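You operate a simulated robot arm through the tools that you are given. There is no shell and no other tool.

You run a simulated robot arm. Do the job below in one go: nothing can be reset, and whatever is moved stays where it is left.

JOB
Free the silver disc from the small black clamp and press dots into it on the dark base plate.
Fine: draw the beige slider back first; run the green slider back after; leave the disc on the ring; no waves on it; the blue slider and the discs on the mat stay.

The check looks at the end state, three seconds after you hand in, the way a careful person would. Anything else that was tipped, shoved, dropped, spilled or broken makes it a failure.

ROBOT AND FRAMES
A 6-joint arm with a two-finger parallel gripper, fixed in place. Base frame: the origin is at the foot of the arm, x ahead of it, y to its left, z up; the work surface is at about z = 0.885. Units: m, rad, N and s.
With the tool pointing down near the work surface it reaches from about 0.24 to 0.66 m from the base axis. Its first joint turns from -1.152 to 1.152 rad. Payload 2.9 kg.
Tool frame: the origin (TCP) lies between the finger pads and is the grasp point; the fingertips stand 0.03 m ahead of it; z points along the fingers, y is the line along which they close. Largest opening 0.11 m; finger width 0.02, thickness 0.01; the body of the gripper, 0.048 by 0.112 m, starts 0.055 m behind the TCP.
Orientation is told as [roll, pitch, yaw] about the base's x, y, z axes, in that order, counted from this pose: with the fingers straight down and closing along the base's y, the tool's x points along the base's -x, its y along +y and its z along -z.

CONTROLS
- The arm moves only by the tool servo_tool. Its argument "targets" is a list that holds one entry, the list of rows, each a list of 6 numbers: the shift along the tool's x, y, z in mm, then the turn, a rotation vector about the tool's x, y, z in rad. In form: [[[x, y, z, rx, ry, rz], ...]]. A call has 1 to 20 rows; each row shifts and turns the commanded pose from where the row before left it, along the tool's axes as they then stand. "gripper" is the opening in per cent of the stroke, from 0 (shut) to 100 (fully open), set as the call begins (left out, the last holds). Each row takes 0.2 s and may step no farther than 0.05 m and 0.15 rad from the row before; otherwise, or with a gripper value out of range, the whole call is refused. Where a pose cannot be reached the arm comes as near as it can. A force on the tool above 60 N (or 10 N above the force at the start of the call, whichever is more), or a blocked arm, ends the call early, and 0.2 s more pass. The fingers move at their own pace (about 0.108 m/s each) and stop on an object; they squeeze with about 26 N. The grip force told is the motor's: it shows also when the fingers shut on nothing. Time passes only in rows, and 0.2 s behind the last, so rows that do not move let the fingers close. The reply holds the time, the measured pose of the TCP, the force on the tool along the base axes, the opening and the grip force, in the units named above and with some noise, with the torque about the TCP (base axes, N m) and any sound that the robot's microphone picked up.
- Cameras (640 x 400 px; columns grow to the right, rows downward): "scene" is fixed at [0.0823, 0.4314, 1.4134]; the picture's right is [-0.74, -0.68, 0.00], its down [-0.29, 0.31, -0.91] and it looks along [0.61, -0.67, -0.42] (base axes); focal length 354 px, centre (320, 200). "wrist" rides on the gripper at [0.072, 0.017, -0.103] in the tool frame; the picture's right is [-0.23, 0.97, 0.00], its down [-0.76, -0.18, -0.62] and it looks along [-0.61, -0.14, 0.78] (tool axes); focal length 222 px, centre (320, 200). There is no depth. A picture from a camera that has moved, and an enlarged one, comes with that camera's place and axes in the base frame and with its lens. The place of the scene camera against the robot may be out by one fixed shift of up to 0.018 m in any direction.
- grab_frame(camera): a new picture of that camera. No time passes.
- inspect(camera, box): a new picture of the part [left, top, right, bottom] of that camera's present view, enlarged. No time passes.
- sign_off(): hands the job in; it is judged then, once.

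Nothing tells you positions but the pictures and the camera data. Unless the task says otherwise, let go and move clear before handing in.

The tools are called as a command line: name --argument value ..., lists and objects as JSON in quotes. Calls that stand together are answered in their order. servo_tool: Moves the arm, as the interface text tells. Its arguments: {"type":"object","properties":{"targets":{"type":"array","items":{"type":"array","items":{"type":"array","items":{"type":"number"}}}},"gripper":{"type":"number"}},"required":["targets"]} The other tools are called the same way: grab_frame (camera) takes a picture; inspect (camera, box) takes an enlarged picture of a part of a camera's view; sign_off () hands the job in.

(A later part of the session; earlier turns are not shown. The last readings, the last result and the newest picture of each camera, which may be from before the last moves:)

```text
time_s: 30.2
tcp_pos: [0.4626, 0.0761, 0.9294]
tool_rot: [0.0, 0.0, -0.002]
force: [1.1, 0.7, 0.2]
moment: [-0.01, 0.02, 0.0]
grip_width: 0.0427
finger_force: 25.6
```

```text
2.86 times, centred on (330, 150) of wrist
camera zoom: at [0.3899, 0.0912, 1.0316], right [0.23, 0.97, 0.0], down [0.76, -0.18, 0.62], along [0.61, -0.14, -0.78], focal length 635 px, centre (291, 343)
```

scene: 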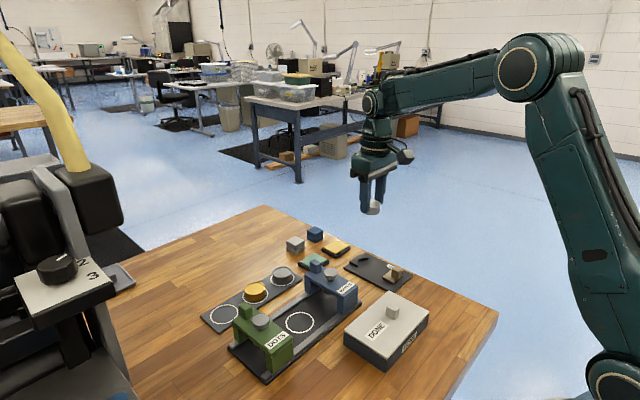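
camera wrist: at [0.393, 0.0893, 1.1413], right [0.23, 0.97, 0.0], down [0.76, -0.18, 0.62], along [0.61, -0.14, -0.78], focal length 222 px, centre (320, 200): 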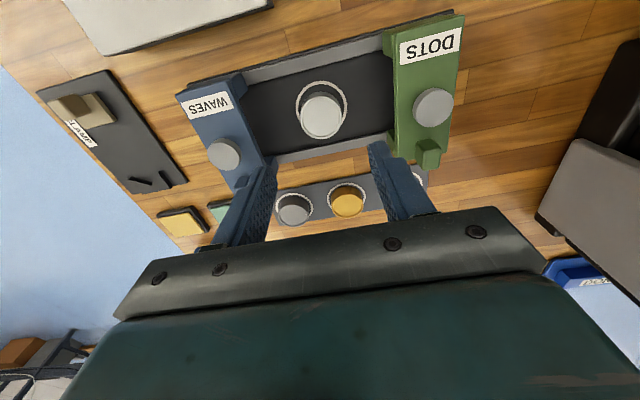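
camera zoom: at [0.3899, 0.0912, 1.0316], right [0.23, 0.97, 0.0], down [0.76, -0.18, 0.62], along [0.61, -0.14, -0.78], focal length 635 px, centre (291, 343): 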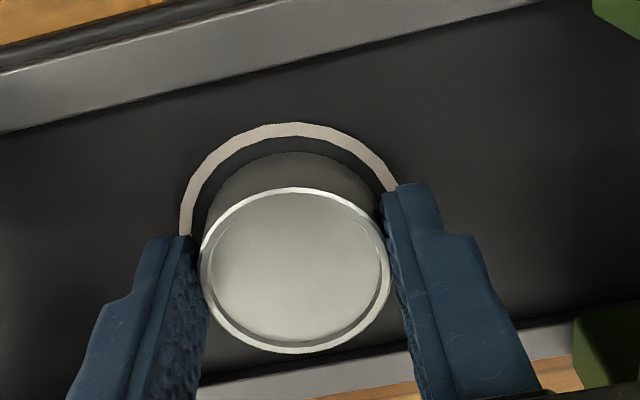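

The disc is now centred on the ring. I'll release it and lift clear.

servo_tool --targets '[[[0, 0, 0.3, 0, 0, 0], [0, 0, 0, 0, 0, 0], [0, 0, 0, 0, 0, 0]]]' --gripper 58

servo_tool --targets '[[[0, 0, -10, 0, 0, 0], [0, 0, -20, 0, 0, 0], [0, 0, -30, 0, 0, 0], [0, 0, -30, 0, 0, 0], [0, 0, -20, 0, 0, 0], [0, 0, 0, 0, 0, 0]]]'

inspect --camera "wrist" --box '[280, 65, 370, 150]'

inspect --camera "wrist" --box '[340, 10, 500, 190]'

inspect --camera "scene" --box '[225, 285, 345, 385]'

```text
time_s: 31.0
tcp_pos: [0.4618, 0.074, 0.9306]
tool_rot: [0.0, -0.001, -0.001]
force: [1.1, 0.4, 0.2]
moment: [0.0, -0.01, 0.05]
grip_width: 0.0636
finger_force: 0.0
```

```text
time_s: 32.4
tcp_pos: [0.4617, 0.074, 1.0405]
tool_rot: [0.001, 0.0, 0.001]
force: [-0.3, -0.5, -0.9]
moment: [-0.02, -0.01, -0.02]
grip_width: 0.064
finger_force: 0.0
```

```text
4.71 times, centred on (325, 108) of wrist
camera zoom: at [0.3889, 0.0895, 1.1427], right [0.23, 0.97, 0.0], down [0.76, -0.18, 0.62], along [0.61, -0.14, -0.78], focal length 1045 px, centre (296, 635)
```

zoom: 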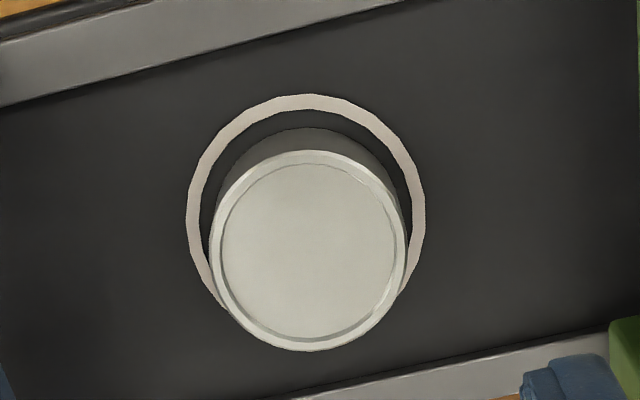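

```text
2.22 times, centred on (420, 100) of wrist
camera zoom: at [0.3889, 0.0895, 1.1427], right [0.23, 0.97, 0.0], down [0.76, -0.18, 0.62], along [0.61, -0.14, -0.78], focal length 494 px, centre (98, 422)
```

zoom: 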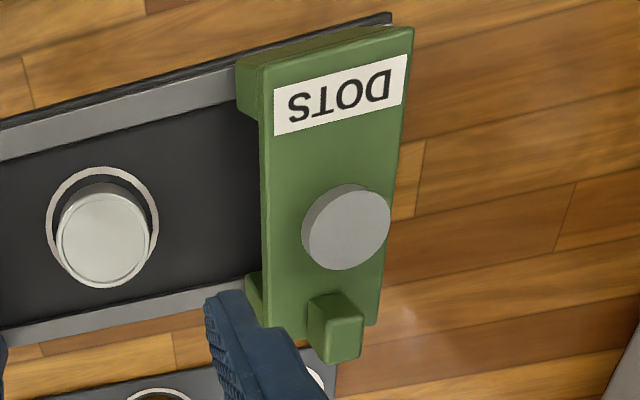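

```text
4.00 times, centred on (285, 335) of scene
camera zoom: at [0.0823, 0.4314, 1.4134], right [-0.74, -0.68, 0.0], down [-0.29, 0.31, -0.91], along [0.61, -0.67, -0.42], focal length 1415 px, centre (460, -340)
```

zoom: 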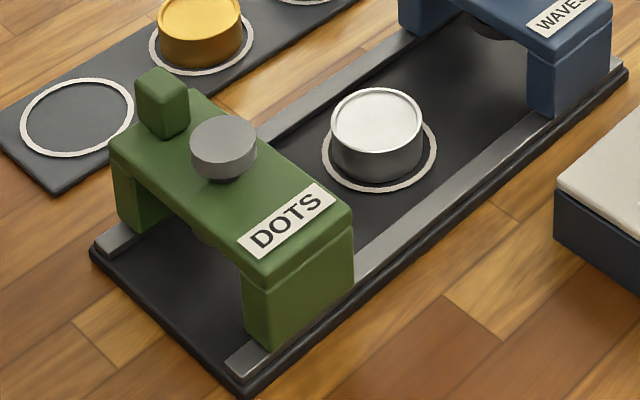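

The disc is nicely centred on the ring. Now I'll locate the green slider's handle precisely.

inspect --camera "wrist" --box '[390, 90, 470, 180]'

inspect --camera "scene" --box '[225, 295, 300, 360]'

```text
4.44 times, centred on (430, 135) of wrist
camera zoom: at [0.3889, 0.0895, 1.1427], right [0.23, 0.97, 0.0], down [0.76, -0.18, 0.62], along [0.61, -0.14, -0.78], focal length 987 px, centre (-169, 489)
```

zoom: 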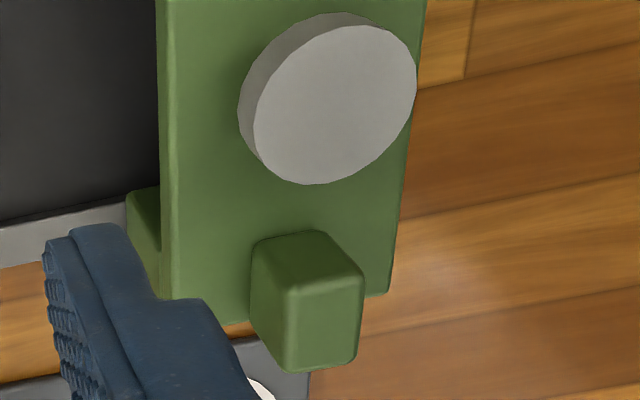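

```text
6.15 times, centred on (262, 328) of scene
camera zoom: at [0.0823, 0.4314, 1.4134], right [-0.74, -0.68, 0.0], down [-0.29, 0.31, -0.91], along [0.61, -0.67, -0.42], focal length 2176 px, centre (674, -585)
```

zoom: 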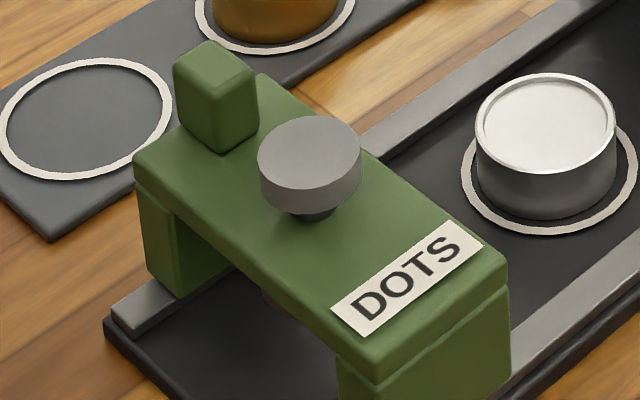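

The green handle is around (0.51, 0.165) with its top somewhere near z 0.96–0.97. I'll hover above it at a safe height to refine.

servo_tool --targets '[[[-11.5, 22, 3, 0, 0, 0], [-11.5, 22, 3, 0, 0, 0], [-11.5, 22, 3, 0, 0, 0], [-11.5, 23, 3, 0, 0, 0], [0, 0, 0, 0, 0, 0]]]' --gripper 45

grab_frame --camera "wrist"

inspect --camera "wrist" --box '[230, 90, 410, 210]'

inspect --camera "scene" --box '[215, 245, 335, 365]'

```text
time_s: 33.6
tcp_pos: [0.5105, 0.1624, 1.0271]
tool_rot: [0.0, 0.0, -0.001]
force: [0.0, 0.6, 0.8]
moment: [0.02, 0.04, 0.02]
grip_width: 0.0492
finger_force: 0.1
```

```text
taken
camera wrist: at [0.4367, 0.1784, 1.1294], right [0.23, 0.97, 0.0], down [0.76, -0.18, 0.62], along [0.61, -0.14, -0.78], focal length 222 px, centre (320, 200)
```

wrist: 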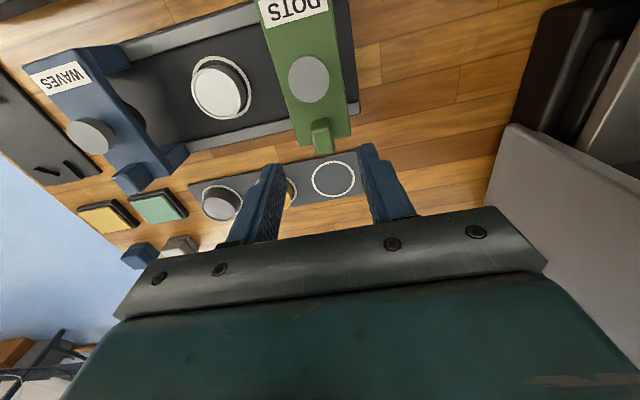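

```text
3.33 times, centred on (320, 150) of wrist
camera zoom: at [0.4367, 0.1784, 1.1294], right [0.23, 0.97, 0.0], down [0.76, -0.18, 0.62], along [0.61, -0.14, -0.78], focal length 740 px, centre (320, 367)
```

zoom: 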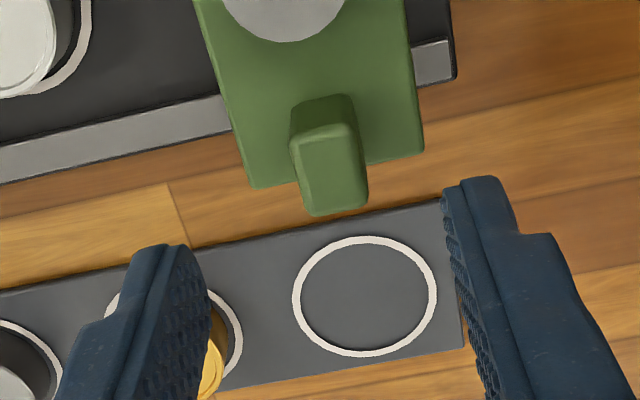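

```text
3.33 times, centred on (275, 305) of scene
camera zoom: at [0.0823, 0.4314, 1.4134], right [-0.74, -0.68, 0.0], down [-0.29, 0.31, -0.91], along [0.61, -0.67, -0.42], focal length 1179 px, centre (470, -150)
```

zoom: 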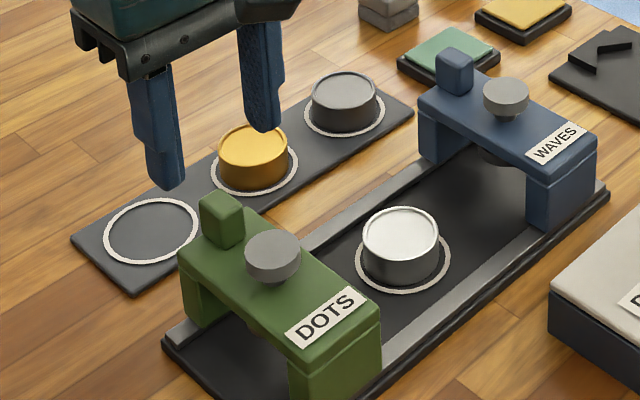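

The handle top is at about (0.509, 0.164, 0.9645), and the button is at (0.464, 0.164) with its top near z 0.963. The ring is at y ≈ 0.0745, so the travel is about 90 mm. I'll lower onto the handle and grip it.

servo_tool --targets '[[[0.5, 2.2, 15, 0, 0, 0], [0, 0, 15, 0, 0, 0], [0, 0, 12, 0, 0, 0], [0, 0, 0, 0, 0, 0]]]'

inspect --camera "wrist" --box '[230, 90, 410, 210]'

inspect --camera "scene" --box '[215, 265, 335, 365]'

```text
time_s: 34.6
tcp_pos: [0.5068, 0.1648, 0.9853]
tool_rot: [0.002, -0.001, 0.001]
force: [-0.8, 0.1, -0.7]
moment: [0.04, -0.01, -0.04]
grip_width: 0.0493
finger_force: 0.1
```

```text
3.33 times, centred on (320, 150) of wrist
camera zoom: at [0.4349, 0.1809, 1.0868], right [0.23, 0.97, 0.0], down [0.76, -0.18, 0.62], along [0.61, -0.14, -0.78], focal length 740 px, centre (320, 367)
```

zoom: 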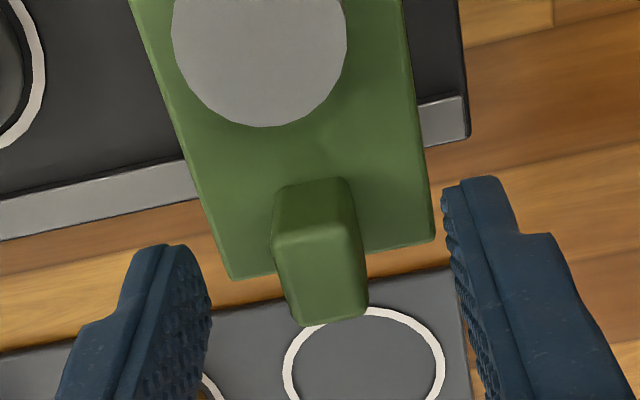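

```text
4.00 times, centred on (275, 315) of scene
camera zoom: at [0.0823, 0.4314, 1.4134], right [-0.74, -0.68, 0.0], down [-0.29, 0.31, -0.91], along [0.61, -0.67, -0.42], focal length 1415 px, centre (500, -260)
```

zoom: 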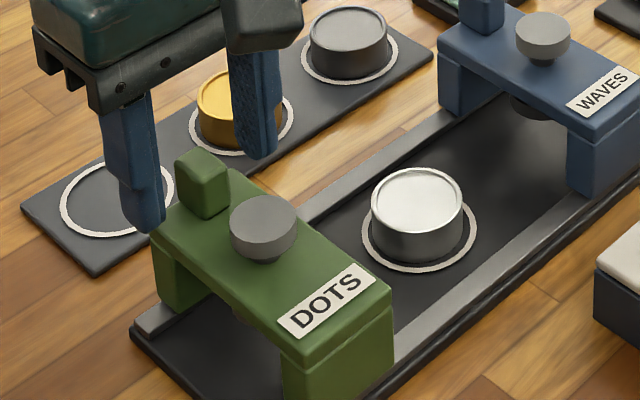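

The handle estimate is confirmed at (0.509, 0.1643). I'll nudge 2 mm in x, lower the last bit and close.

servo_tool --targets '[[[-1.8, 0, 4, 0, 0, 0], [0, 0, 2.5, 0, 0, 0], [0, 0, 0, 0, 0, 0]]]'

servo_tool --targets '[[[0, 0, 0, 0, 0, 0], [0, 0, 0, 0, 0, 0], [0, 0, 0, 0, 0, 0]]]' --gripper 0

inspect --camera "wrist" --box '[230, 90, 410, 210]'

inspect --camera "scene" --box '[215, 265, 335, 365]'

```text
time_s: 35.4
tcp_pos: [0.5097, 0.1666, 0.978]
tool_rot: [0.001, 0.001, -0.002]
force: [0.9, 0.2, -0.3]
moment: [0.0, 0.03, -0.01]
grip_width: 0.0498
finger_force: 0.1
```

```text
time_s: 36.2
tcp_pos: [0.5094, 0.1646, 0.978]
tool_rot: [0.0, 0.0, -0.001]
force: [-0.3, -7.6, -1.1]
moment: [-0.08, 0.0, 0.12]
grip_width: 0.0157
finger_force: 44.6
```

```text
3.33 times, centred on (320, 150) of wrist
camera zoom: at [0.4366, 0.1812, 1.0809], right [0.23, 0.97, 0.0], down [0.76, -0.18, 0.62], along [0.61, -0.14, -0.78], focal length 740 px, centre (320, 367)
```

zoom: 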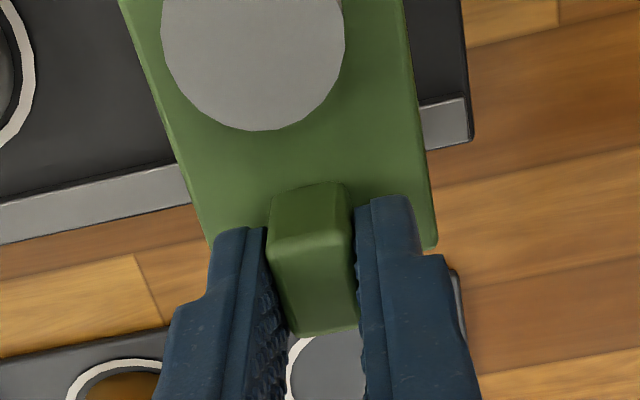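

```text
4.00 times, centred on (275, 315) of scene
camera zoom: at [0.0824, 0.4312, 1.4135], right [-0.74, -0.68, 0.0], down [-0.29, 0.31, -0.91], along [0.61, -0.67, -0.42], focal length 1415 px, centre (500, -260)
```

zoom: 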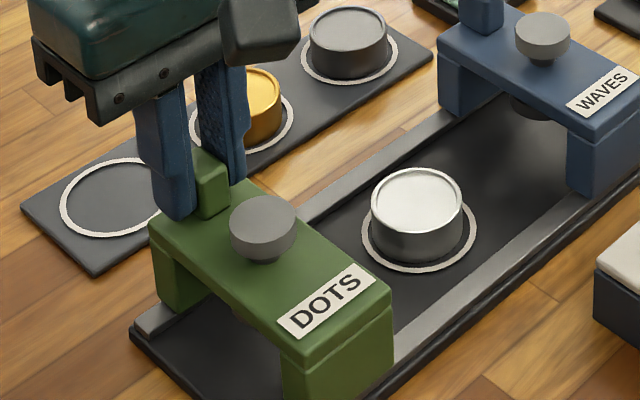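

The green handle is gripped. I'll slide it toward the ring (-y) in steps, watching the force.

servo_tool --targets '[[[0, -4, 0, 0, 0, 0], [0, -4, 0, 0, 0, 0], [0, -4, 0, 0, 0, 0], [0, -4, 0, 0, 0, 0], [0, -4, 0, 0, 0, 0], [0, 0, 0, 0, 0, 0]]]'

inspect --camera "scene" --box '[215, 265, 335, 385]'

```text
time_s: 37.6
tcp_pos: [0.5097, 0.1451, 0.9782]
tool_rot: [0.0, 0.0, -0.001]
force: [-5.1, -0.6, 11.8]
moment: [0.02, -0.47, 0.16]
grip_width: 0.016
finger_force: 45.5
```

```text
3.33 times, centred on (275, 325) of scene
camera zoom: at [0.082, 0.4313, 1.4135], right [-0.74, -0.68, 0.0], down [-0.29, 0.31, -0.91], along [0.61, -0.67, -0.42], focal length 1179 px, centre (470, -217)
```

zoom: 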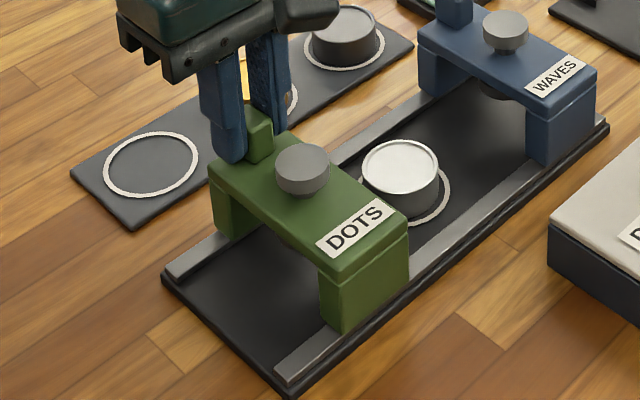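

The slider follows freely. I'll continue part way and check clearance between the die and the disc.

servo_tool --targets '[[[0, -4, 0, 0, 0, 0], [0, -4, 0, 0, 0, 0], [0, -4, 0, 0, 0, 0], [0, -4, 0, 0, 0, 0], [0, -4, 0, 0, 0, 0], [0, -4, 0, 0, 0, 0], [0, -4, 0, 0, 0, 0], [0, 0, 0, 0, 0, 0]]]'

inspect --camera "scene" --box '[235, 265, 345, 365]'

```text
time_s: 39.4
tcp_pos: [0.5095, 0.1164, 0.9798]
tool_rot: [0.0, 0.002, 0.0]
force: [4.2, -1.0, 11.5]
moment: [-0.02, 1.32, 0.1]
grip_width: 0.0159
finger_force: 44.7
```

```text
4.00 times, centred on (290, 315) of scene
camera zoom: at [0.0823, 0.4313, 1.4134], right [-0.74, -0.68, 0.0], down [-0.29, 0.31, -0.91], along [0.61, -0.67, -0.42], focal length 1415 px, centre (440, -260)
```

zoom: 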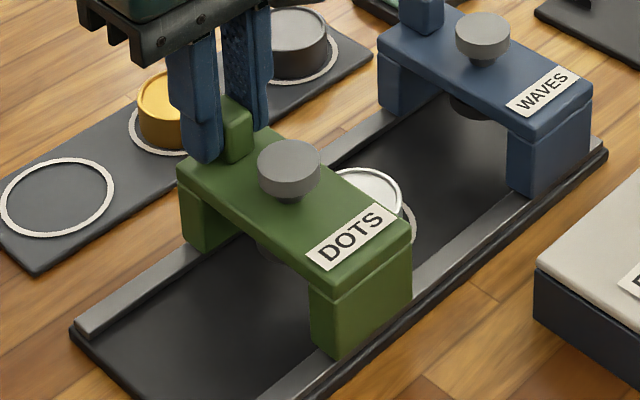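

Clear so far. I'll continue toward the ring.

servo_tool --targets '[[[0, -3, -0.6, 0, 0, 0], [0, -3, 0, 0, 0, 0], [0, -3, 0, 0, 0, 0], [0, -3, 0, 0, 0, 0], [0, -3, 0, 0, 0, 0], [0, -3, 0, 0, 0, 0], [0, 0, 0, 0, 0, 0]]]'

inspect --camera "scene" --box '[245, 265, 345, 350]'

```text
time_s: 41.0
tcp_pos: [0.509, 0.1002, 0.9791]
tool_rot: [-0.001, 0.001, -0.001]
force: [2.3, -0.7, -4.0]
moment: [0.05, -1.48, 0.04]
grip_width: 0.0155
finger_force: 45.8
```

```text
4.71 times, centred on (295, 308) of scene
camera zoom: at [0.0824, 0.4314, 1.4134], right [-0.74, -0.68, 0.0], down [-0.29, 0.31, -0.91], along [0.61, -0.67, -0.42], focal length 1664 px, centre (438, -306)
```

zoom: 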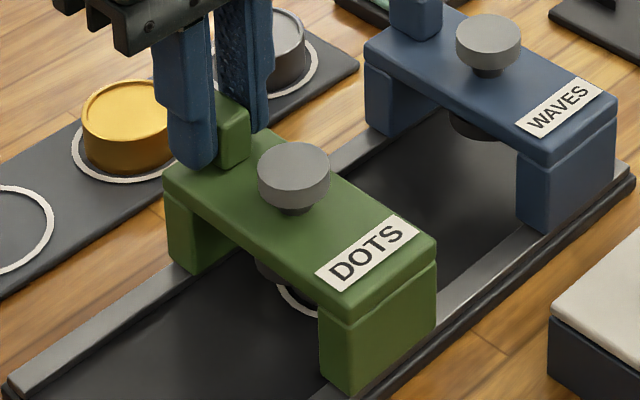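

No contact with the disc. I'll slide the remaining distance to the ring, slowing near the end.

servo_tool --targets '[[[0, -3, 0.2, 0, 0, 0], [0, -3, 0, 0, 0, 0], [0, -3, 0, 0, 0, 0], [0, -3, 0, 0, 0, 0], [0, -3, 0, 0, 0, 0], [0, -3, 0, 0, 0, 0], [0, -3, 0, 0, 0, 0], [0, 0, 0, 0, 0, 0]]]'

inspect --camera "scene" --box '[245, 255, 345, 350]'

grab_frame --camera "wrist"

```text
time_s: 42.8
tcp_pos: [0.5083, 0.0776, 0.9793]
tool_rot: [0.0, 0.001, -0.001]
force: [6.0, -0.2, -16.3]
moment: [0.01, 1.16, 0.05]
grip_width: 0.0159
finger_force: 44.7
```

```text
4.21 times, centred on (295, 302) of scene
camera zoom: at [0.0828, 0.4314, 1.4134], right [-0.74, -0.68, 0.0], down [-0.29, 0.31, -0.91], along [0.61, -0.67, -0.42], focal length 1489 px, centre (425, -232)
```

zoom: 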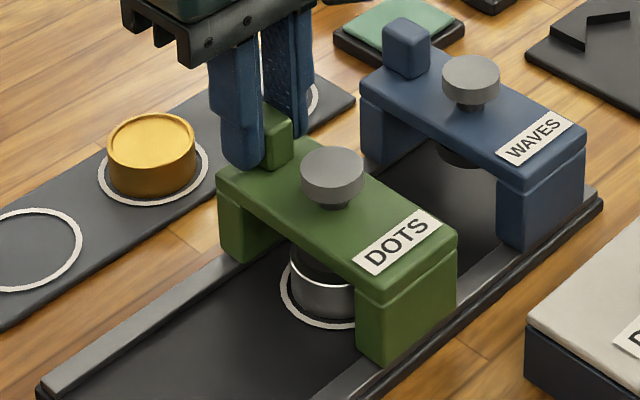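

```text
taken
camera wrist: at [0.4367, 0.0943, 1.081], right [0.23, 0.97, 0.0], down [0.76, -0.18, 0.62], along [0.61, -0.14, -0.78], focal length 222 px, centre (320, 200)
```

wrist: 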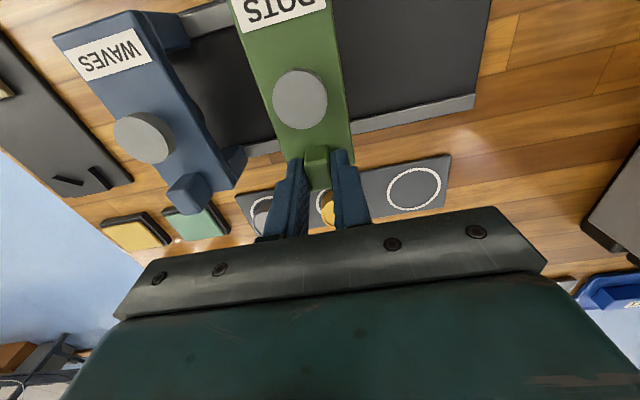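

I'm about 3 mm short of the ring centre. I'll do the last bit and inspect the die against the disc.

servo_tool --targets '[[[0, -1.5, 0.5, 0, 0, 0], [0, -1.7, 0, 0, 0, 0], [0, 0, 0, 0, 0, 0]]]'

inspect --camera "scene" --box '[280, 280, 360, 345]'

inspect --camera "wrist" --box '[100, 0, 480, 220]'

```text
time_s: 43.6
tcp_pos: [0.5098, 0.0749, 0.9782]
tool_rot: [0.0, 0.002, -0.001]
force: [-3.0, 1.6, -22.6]
moment: [0.06, -1.12, -0.17]
grip_width: 0.016
finger_force: 44.9
```

```text
6.15 times, centred on (320, 312) of scene
camera zoom: at [0.0826, 0.4315, 1.4133], right [-0.74, -0.68, 0.0], down [-0.29, 0.31, -0.91], along [0.61, -0.67, -0.42], focal length 2176 px, centre (320, -492)
```

zoom: 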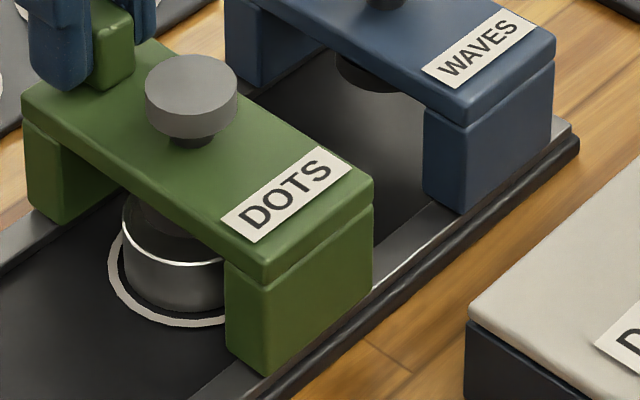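

```text
1.68 times, centred on (290, 110) of wrist
camera zoom: at [0.4367, 0.091, 1.0811], right [0.23, 0.97, 0.0], down [0.76, -0.18, 0.62], along [0.61, -0.14, -0.78], focal length 374 px, centre (370, 352)
```

zoom: 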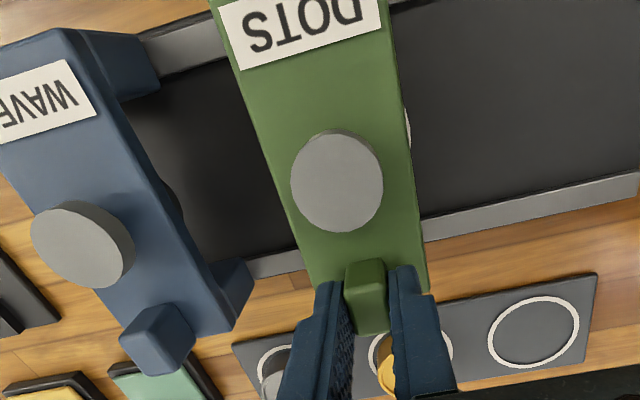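

The green slider is centred over the disc (button at about (0.464, 0.0745)). I'll release the handle and lift away.

servo_tool --targets '[[[0, 0, 1.2, 0, 0, 0], [0, 0, 0, 0, 0, 0]]]'

servo_tool --targets '[[[0, 0, 0, 0, 0, 0], [0, 0, 0, 0, 0, 0], [0, 0, 0, 0, 0, 0]]]' --gripper 45

servo_tool --targets '[[[0, 0, -15, 0, 0, 0], [0, 0, -25, 0, 0, 0], [0, 0, -20, 0, 0, 0], [0, 0, 0, 0, 0, 0]]]'

grab_frame --camera "wrist"

inspect --camera "scene" --box '[280, 280, 360, 345]'

```text
time_s: 44.2
tcp_pos: [0.5098, 0.0741, 0.9801]
tool_rot: [0.0, 0.0, 0.001]
force: [-1.0, 7.4, -9.1]
moment: [0.11, 1.47, -0.19]
grip_width: 0.0157
finger_force: 45.0
```

```text
time_s: 45.0
tcp_pos: [0.5089, 0.0731, 0.9787]
tool_rot: [-0.001, 0.0, 0.0]
force: [0.7, -0.5, 0.9]
moment: [-0.03, -0.02, 0.0]
grip_width: 0.0494
finger_force: 0.0
```

```text
time_s: 46.0
tcp_pos: [0.5095, 0.0767, 1.0384]
tool_rot: [0.001, 0.0, 0.002]
force: [0.3, 0.1, 0.4]
moment: [-0.05, 0.02, 0.01]
grip_width: 0.0493
finger_force: 0.1
```

```text
taken
camera wrist: at [0.4359, 0.0923, 1.1399], right [0.23, 0.97, 0.0], down [0.76, -0.18, 0.62], along [0.61, -0.14, -0.78], focal length 222 px, centre (320, 200)
```

wrist: 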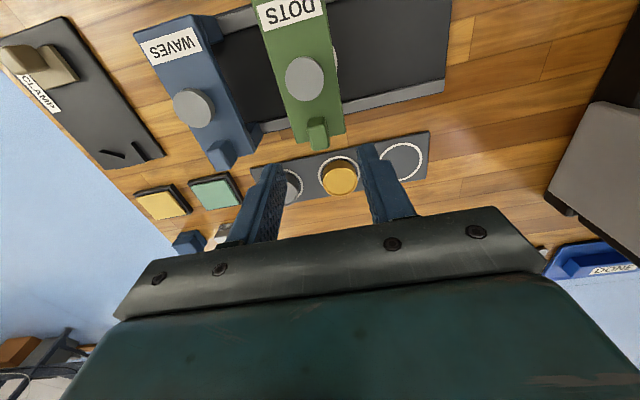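

```text
6.15 times, centred on (320, 312) of scene
camera zoom: at [0.0823, 0.4314, 1.4134], right [-0.74, -0.68, 0.0], down [-0.29, 0.31, -0.91], along [0.61, -0.67, -0.42], focal length 2176 px, centre (320, -492)
```

zoom: 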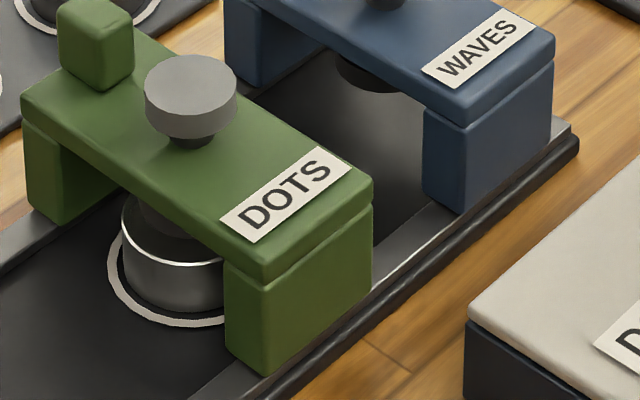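

The button is at about (0.464, 0.0747). I'll close the fingers, move above it and come down to just over the cap.

servo_tool --targets '[[[15, 0, 0, 0, 0, 0], [15, 0, 0, 0, 0, 0], [15, -0.5, 0, 0, 0, 0], [0, 0, 0, 0, 0, 0], [0, 0, 15, 0, 0, 0], [0, 0, 15, 0, 0, 0], [0, 0, 0, 0, 0, 0]]]' --gripper 0

grab_frame --camera "wrist"

inspect --camera "wrist" --box '[230, 90, 410, 210]'

inspect --camera "scene" --box '[260, 255, 360, 345]'

```text
time_s: 47.6
tcp_pos: [0.4637, 0.0756, 1.0068]
tool_rot: [0.0, -0.001, 0.001]
force: [0.2, 0.2, 0.1]
moment: [-0.04, 0.0, -0.03]
grip_width: 0.0
finger_force: 26.2
```

```text
taken
camera wrist: at [0.3914, 0.0914, 1.1093], right [0.23, 0.97, 0.0], down [0.76, -0.18, 0.62], along [0.61, -0.14, -0.78], focal length 222 px, centre (320, 200)
```

wrist: 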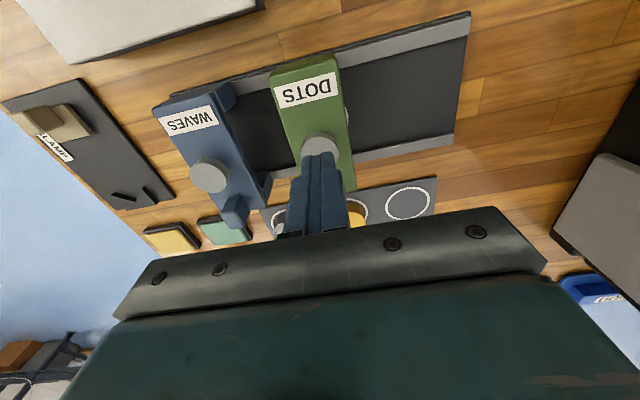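

```text
3.33 times, centred on (320, 150) of wrist
camera zoom: at [0.3914, 0.0914, 1.1093], right [0.23, 0.97, 0.0], down [0.76, -0.18, 0.62], along [0.61, -0.14, -0.78], focal length 740 px, centre (320, 367)
```

zoom: 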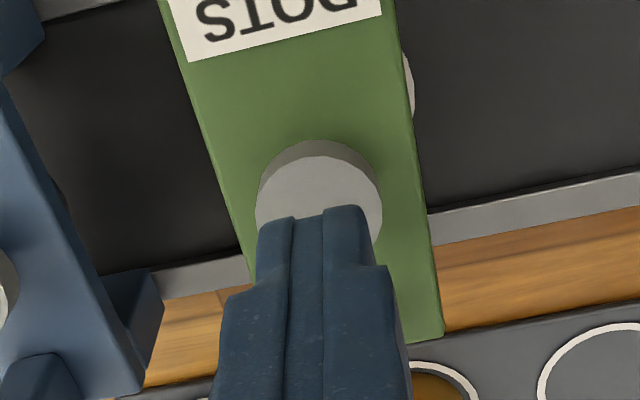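

```text
4.44 times, centred on (310, 300) of scene
camera zoom: at [0.0823, 0.4314, 1.4134], right [-0.74, -0.68, 0.0], down [-0.29, 0.31, -0.91], along [0.61, -0.67, -0.42], focal length 1572 px, centre (364, -244)
```

zoom: 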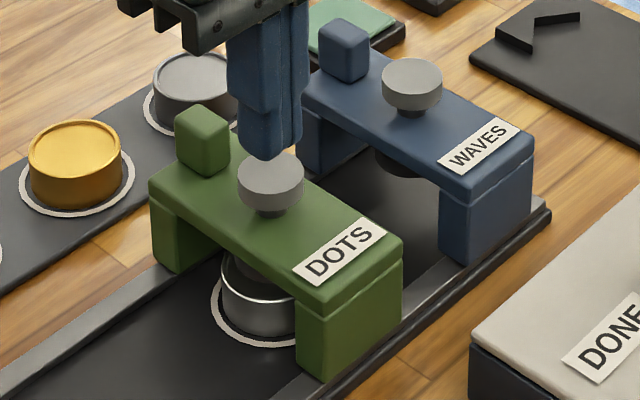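

The closed fingertips are right above the button. I'll lower to contact and start pressing in small steps.

servo_tool --targets '[[[0, 0, 5, 0, 0, 0], [0, 0, 5, 0, 0, 0], [0, 0, 2, 0, 0, 0], [0, 0, 2, 0, 0, 0], [0, 0, 0, 0, 0, 0]]]'

inspect --camera "scene" --box '[260, 255, 360, 345]'

```text
time_s: 48.8
tcp_pos: [0.4646, 0.0752, 0.9937]
tool_rot: [0.002, 0.0, -0.001]
force: [-0.3, -0.2, 1.0]
moment: [-0.01, -0.01, -0.02]
grip_width: 0.0
finger_force: 26.3
```

```text
4.44 times, centred on (310, 300) of scene
camera zoom: at [0.0823, 0.4314, 1.4134], right [-0.74, -0.68, 0.0], down [-0.29, 0.31, -0.91], along [0.61, -0.67, -0.42], focal length 1572 px, centre (364, -244)
```

zoom: 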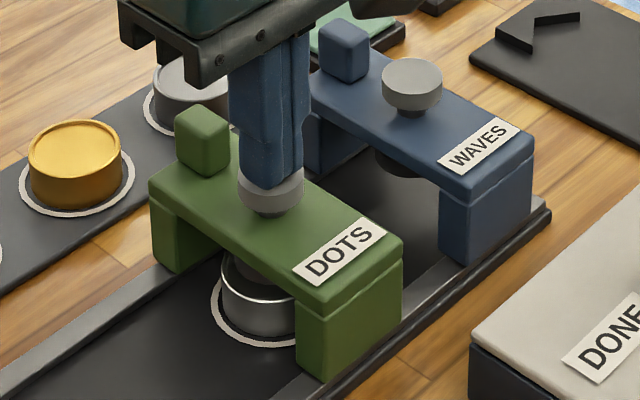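

servo_tool --targets '[[[0, 0, 1.5, 0, 0, 0], [0, 0, 1.5, 0, 0, 0], [0, 0, 1.5, 0, 0, 0], [0, 0, 0, 0, 0, 0]]]'

inspect --camera "scene" --box '[260, 255, 360, 345]'

```text
time_s: 49.8
tcp_pos: [0.4651, 0.0745, 0.9892]
tool_rot: [0.0, 0.0, 0.0]
force: [-0.8, 0.1, 1.6]
moment: [-0.02, 0.01, -0.02]
grip_width: 0.0001
finger_force: 26.2
```

```text
4.44 times, centred on (310, 300) of scene
camera zoom: at [0.0823, 0.4313, 1.4134], right [-0.74, -0.68, 0.0], down [-0.29, 0.31, -0.91], along [0.61, -0.67, -0.42], focal length 1572 px, centre (364, -244)
```

zoom: 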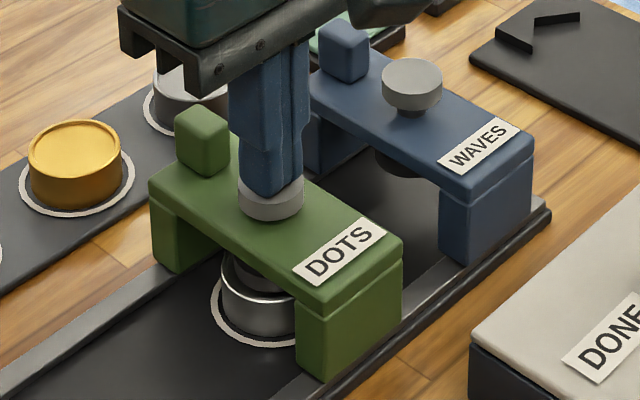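

The plunger is going down with light force. I'll keep pressing until the die bears on the disc.

servo_tool --targets '[[[0, 0, 1.5, 0, 0, 0], [0, 0, 1.5, 0, 0, 0], [0, 0, 1, 0, 0, 0], [0, 0, 0, 0, 0, 0]]]'

inspect --camera "scene" --box '[260, 255, 360, 345]'

```text
time_s: 50.8
tcp_pos: [0.4631, 0.0756, 0.9871]
tool_rot: [0.0, -0.005, 0.001]
force: [-7.0, -1.9, 37.7]
moment: [-0.09, 0.3, 0.08]
grip_width: 0.0001
finger_force: 26.1
```

```text
4.44 times, centred on (310, 300) of scene
camera zoom: at [0.0816, 0.4312, 1.4135], right [-0.74, -0.68, 0.0], down [-0.29, 0.31, -0.91], along [0.61, -0.67, -0.42], focal length 1572 px, centre (364, -244)
```

zoom: 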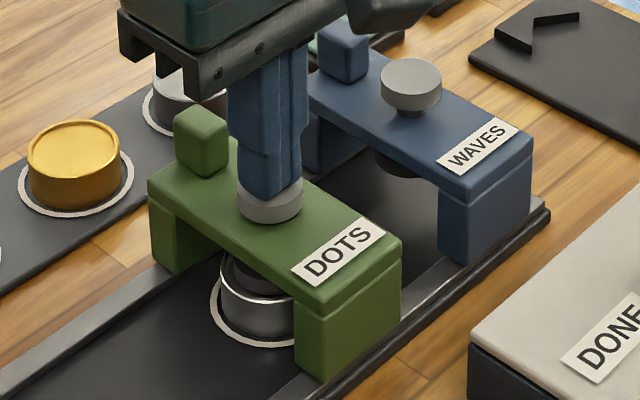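

The die is bearing on the disc with about 38 N. I'll press slightly harder and hold briefly.

servo_tool --targets '[[[0, 0, 0.8, 0, 0, 0], [0, 0, 0, 0, 0, 0], [0, 0, 0, 0, 0, 0]]]'

inspect --camera "scene" --box '[280, 280, 360, 345]'

```text
time_s: 51.6
tcp_pos: [0.4634, 0.0765, 0.9869]
tool_rot: [0.002, -0.012, 0.001]
force: [-6.7, 2.2, 43.9]
moment: [0.08, 0.35, -0.22]
grip_width: 0.0001
finger_force: 25.9
```

```text
6.15 times, centred on (320, 312) of scene
camera zoom: at [0.0815, 0.4313, 1.4135], right [-0.74, -0.68, 0.0], down [-0.29, 0.31, -0.91], along [0.61, -0.67, -0.42], focal length 2176 px, centre (320, -492)
```

zoom: 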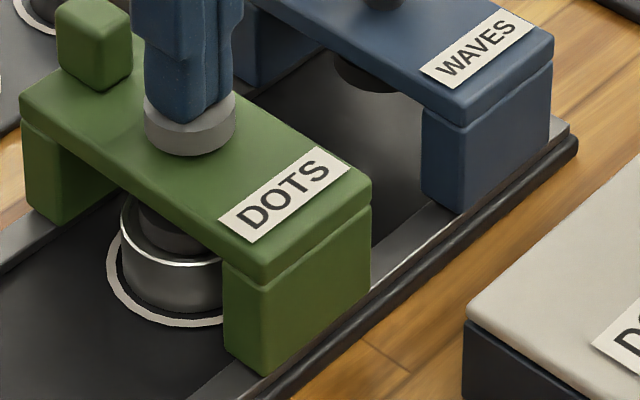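

The die clearly touches the disc. I'll add a touch more pressure and hold, then ease off and lift.

servo_tool --targets '[[[0, 0, 0.8, 0, 0, 0], [0, 0, 0, 0, 0, 0], [0, 0, 0, 0, 0, 0]]]'

servo_tool --targets '[[[0, 0, -3, 0, 0, 0], [0, 0, -4, 0, 0, 0], [0, 0, -10, 0, 0, 0], [0, 0, -25, 0, 0, 0], [0, 0, -20, 0, 0, 0], [0, 0, 0, 0, 0, 0]]]'

inspect --camera "scene" --box '[280, 280, 360, 345]'

```text
time_s: 52.4
tcp_pos: [0.4639, 0.076, 0.9864]
tool_rot: [0.003, -0.01, 0.001]
force: [-12.5, 1.5, 51.6]
moment: [0.03, 0.57, 0.07]
grip_width: 0.0
finger_force: 26.2
```

```text
time_s: 53.8
tcp_pos: [0.4652, 0.0735, 1.0458]
tool_rot: [0.001, 0.002, 0.0]
force: [-0.4, 0.4, -1.0]
moment: [-0.02, 0.0, 0.05]
grip_width: 0.0001
finger_force: 25.6
```

```text
6.15 times, centred on (320, 312) of scene
camera zoom: at [0.0823, 0.4314, 1.4134], right [-0.74, -0.68, 0.0], down [-0.29, 0.31, -0.91], along [0.61, -0.67, -0.42], focal length 2176 px, centre (320, -492)
```

zoom: 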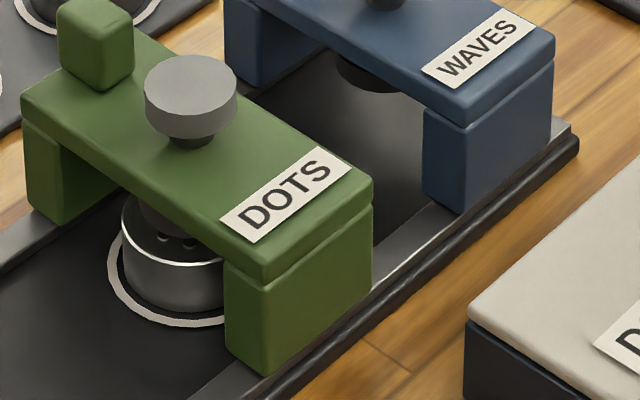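

Dots are visible on the disc and the plunger sprang back up. Next I'll move over the green handle, open the fingers, and come down to grip it.

servo_tool --targets '[[[-15, 0, 0, 0, 0, 0], [-15, 0, 0, 0, 0, 0], [-14.5, 0, 0, 0, 0, 0], [0, 0, 15, 0, 0, 0], [0, 0, 15, 0, 0, 0], [0, 0, 10, 0, 0, 0], [0, 0, 0, 0, 0, 0]]]' --gripper 45

inspect --camera "wrist" --box '[230, 90, 410, 210]'

inspect --camera "scene" --box '[245, 245, 365, 345]'

```text
time_s: 55.4
tcp_pos: [0.5074, 0.074, 1.0059]
tool_rot: [0.0, 0.0, 0.0]
force: [-0.1, -0.2, -0.6]
moment: [0.0, 0.01, 0.03]
grip_width: 0.0495
finger_force: 0.0
```

```text
3.33 times, centred on (320, 150) of wrist
camera zoom: at [0.4352, 0.0905, 1.1084], right [0.23, 0.97, 0.0], down [0.76, -0.18, 0.62], along [0.61, -0.14, -0.78], focal length 740 px, centre (320, 367)
```

zoom: 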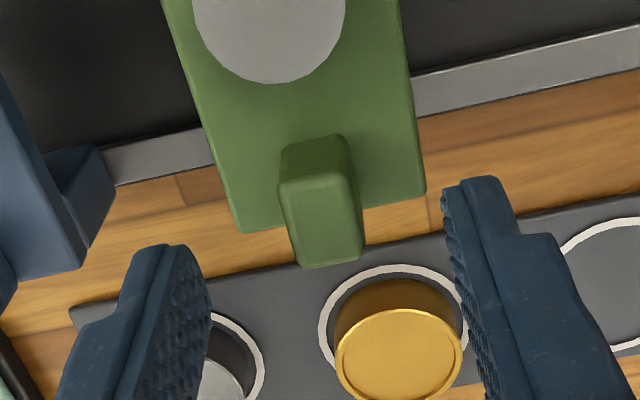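

```text
4.00 times, centred on (305, 295) of scene
camera zoom: at [0.0823, 0.4314, 1.4134], right [-0.74, -0.68, 0.0], down [-0.29, 0.31, -0.91], along [0.61, -0.67, -0.42], focal length 1415 px, centre (380, -180)
```

zoom: 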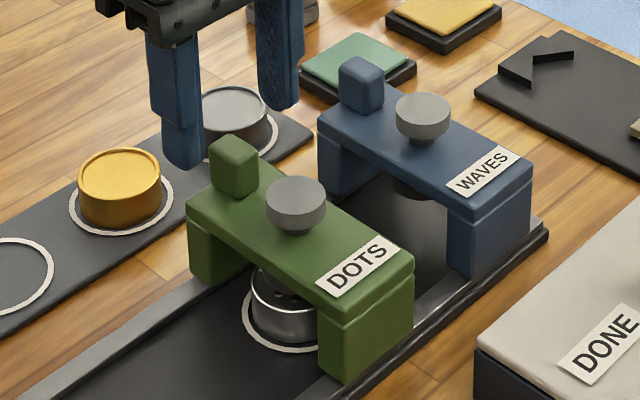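

The handle is at (0.5085, 0.074), right under the fingers. I'll lower and grip.

servo_tool --targets '[[[-1.2, 0.2, 12, 0, 0, 0], [0, 0, 10, 0, 0, 0], [0, 0, 4.5, 0, 0, 0], [0, 0, 0, 0, 0, 0]]]'

servo_tool --targets '[[[0, 0, 0, 0, 0, 0], [0, 0, 0, 0, 0, 0], [0, 0, 0, 0, 0, 0]]]' --gripper 0

inspect --camera "scene" --box '[245, 245, 365, 345]'

```text
time_s: 56.4
tcp_pos: [0.5082, 0.0758, 0.9787]
tool_rot: [0.0, -0.002, 0.0]
force: [0.0, -1.2, 0.8]
moment: [0.03, -0.02, -0.03]
grip_width: 0.0495
finger_force: 0.1
```

```text
time_s: 57.2
tcp_pos: [0.5093, 0.0747, 0.9788]
tool_rot: [0.0, 0.0, 0.0]
force: [0.1, -1.1, -0.9]
moment: [-0.01, -0.08, -0.03]
grip_width: 0.0159
finger_force: 45.0
```

```text
4.00 times, centred on (305, 295) of scene
camera zoom: at [0.0824, 0.4313, 1.4134], right [-0.74, -0.68, 0.0], down [-0.29, 0.31, -0.91], along [0.61, -0.67, -0.42], focal length 1415 px, centre (380, -180)
```

zoom: 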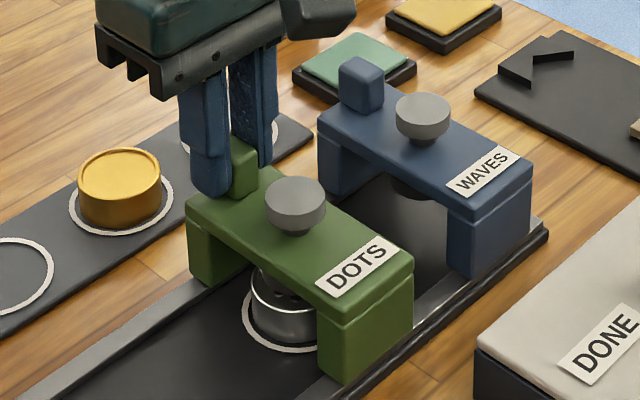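

The handle is gripped. I'll run the green slider back toward +y.

servo_tool --targets '[[[0, 3, 0, 0, 0, 0], [0, 4, 0, 0, 0, 0], [0, 4, 0, 0, 0, 0], [0, 4, 0, 0, 0, 0], [0, 4, 0, 0, 0, 0], [0, 4, 0, 0, 0, 0], [0, 4, 0, 0, 0, 0], [0, 4, 0, 0, 0, 0], [0, 4, 0, 0, 0, 0], [0, 0, 0, 0, 0, 0]]]'

inspect --camera "scene" --box '[225, 245, 365, 365]'

```text
time_s: 59.4
tcp_pos: [0.5089, 0.1101, 0.9794]
tool_rot: [-0.002, 0.003, 0.003]
force: [-24.7, 0.3, 3.0]
moment: [0.14, -0.51, -0.17]
grip_width: 0.0155
finger_force: 45.2
```

```text
3.33 times, centred on (295, 305) of scene
camera zoom: at [0.0816, 0.4314, 1.4134], right [-0.74, -0.68, 0.0], down [-0.29, 0.31, -0.91], along [0.61, -0.67, -0.42], focal length 1179 px, centre (403, -150)
```

zoom: 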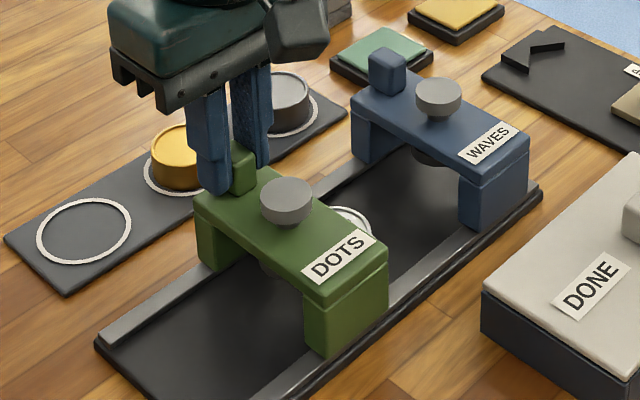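

It's running back well. The side load in x is about 25 N, so I'll ease it by moving slightly in -x while continuing.

servo_tool --targets '[[[1.5, 3, 0, 0, 0, 0], [0, 4, 0, 0, 0, 0], [0, 4, 0, 0, 0, 0], [0, 4, 0, 0, 0, 0], [0, 4, 0, 0, 0, 0], [0, 4, 0, 0, 0, 0], [0, 4, 0, 0, 0, 0], [0, 4, 0, 0, 0, 0], [0, 4, 0, 0, 0, 0], [0, 4, 0, 0, 0, 0], [0, 4, 0, 0, 0, 0], [0, 0, 0, 0, 0, 0]]]'

inspect --camera "scene" --box '[215, 245, 365, 385]'

```text
time_s: 62.0
tcp_pos: [0.5093, 0.1539, 0.9798]
tool_rot: [0.002, -0.003, -0.001]
force: [20.1, 1.4, -8.8]
moment: [-0.17, -0.09, -0.09]
grip_width: 0.0157
finger_force: 45.3
```

```text
2.86 times, centred on (290, 315) of scene
camera zoom: at [0.083, 0.4314, 1.4133], right [-0.74, -0.68, 0.0], down [-0.29, 0.31, -0.91], along [0.61, -0.67, -0.42], focal length 1010 px, centre (406, -129)
```

zoom: 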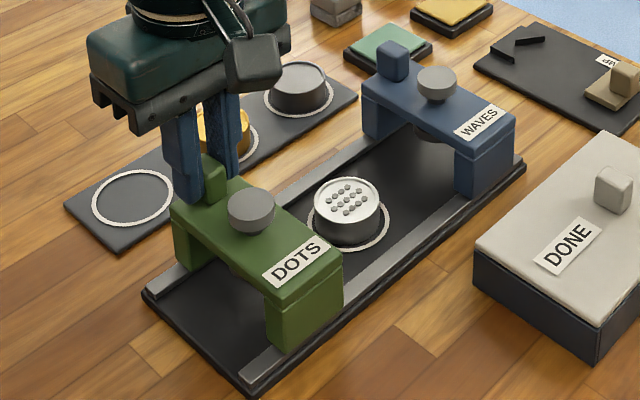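

The disc carries a neat dot pattern. I'll finish the last ~11 mm to the green slider's starting place in small steps.

servo_tool --targets '[[[-1.2, 2, 0, 0, 0, 0], [0, 2, 0, 0, 0, 0], [0, 2, 0, 0, 0, 0], [0, 2, 0, 0, 0, 0], [0, 1.5, 0, 0, 0, 0], [0, 0, 0, 0, 0, 0]]]'

inspect --camera "scene" --box '[220, 250, 370, 390]'

```text
time_s: 63.4
tcp_pos: [0.5083, 0.162, 0.9802]
tool_rot: [0.001, -0.001, 0.0]
force: [-3.0, -0.6, 20.1]
moment: [-0.05, 1.15, -0.04]
grip_width: 0.0157
finger_force: 44.9
```

```text
2.86 times, centred on (295, 320) of scene
camera zoom: at [0.082, 0.4312, 1.4135], right [-0.74, -0.68, 0.0], down [-0.29, 0.31, -0.91], along [0.61, -0.67, -0.42], focal length 1010 px, centre (391, -143)
```

zoom: 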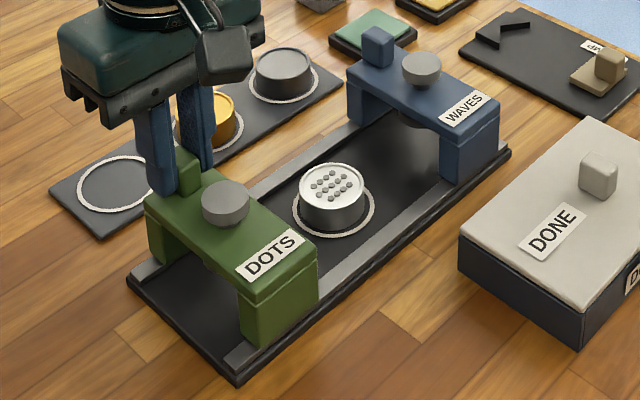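

It's about 2–3 mm short of its original place. I'll nudge it on until the end or a stop.

servo_tool --targets '[[[0, 1.2, -0.8, 0, 0, 0], [0, 1.2, 0, 0, 0, 0], [0, 0, 0, 0, 0, 0]]]'

inspect --camera "scene" --box '[220, 250, 370, 390]'

```text
time_s: 64.2
tcp_pos: [0.5093, 0.1659, 0.9795]
tool_rot: [0.001, 0.003, 0.001]
force: [-11.6, -2.4, 21.6]
moment: [-0.03, 1.32, 0.05]
grip_width: 0.0157
finger_force: 45.2
```

```text
2.86 times, centred on (295, 320) of scene
camera zoom: at [0.0817, 0.4312, 1.4135], right [-0.74, -0.68, 0.0], down [-0.29, 0.31, -0.91], along [0.61, -0.67, -0.42], focal length 1010 px, centre (391, -143)
```

zoom: 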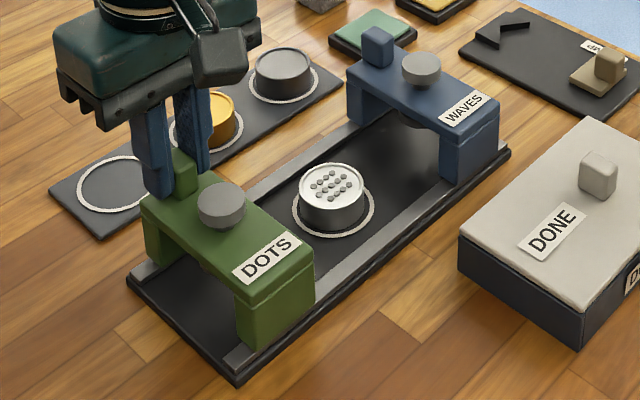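

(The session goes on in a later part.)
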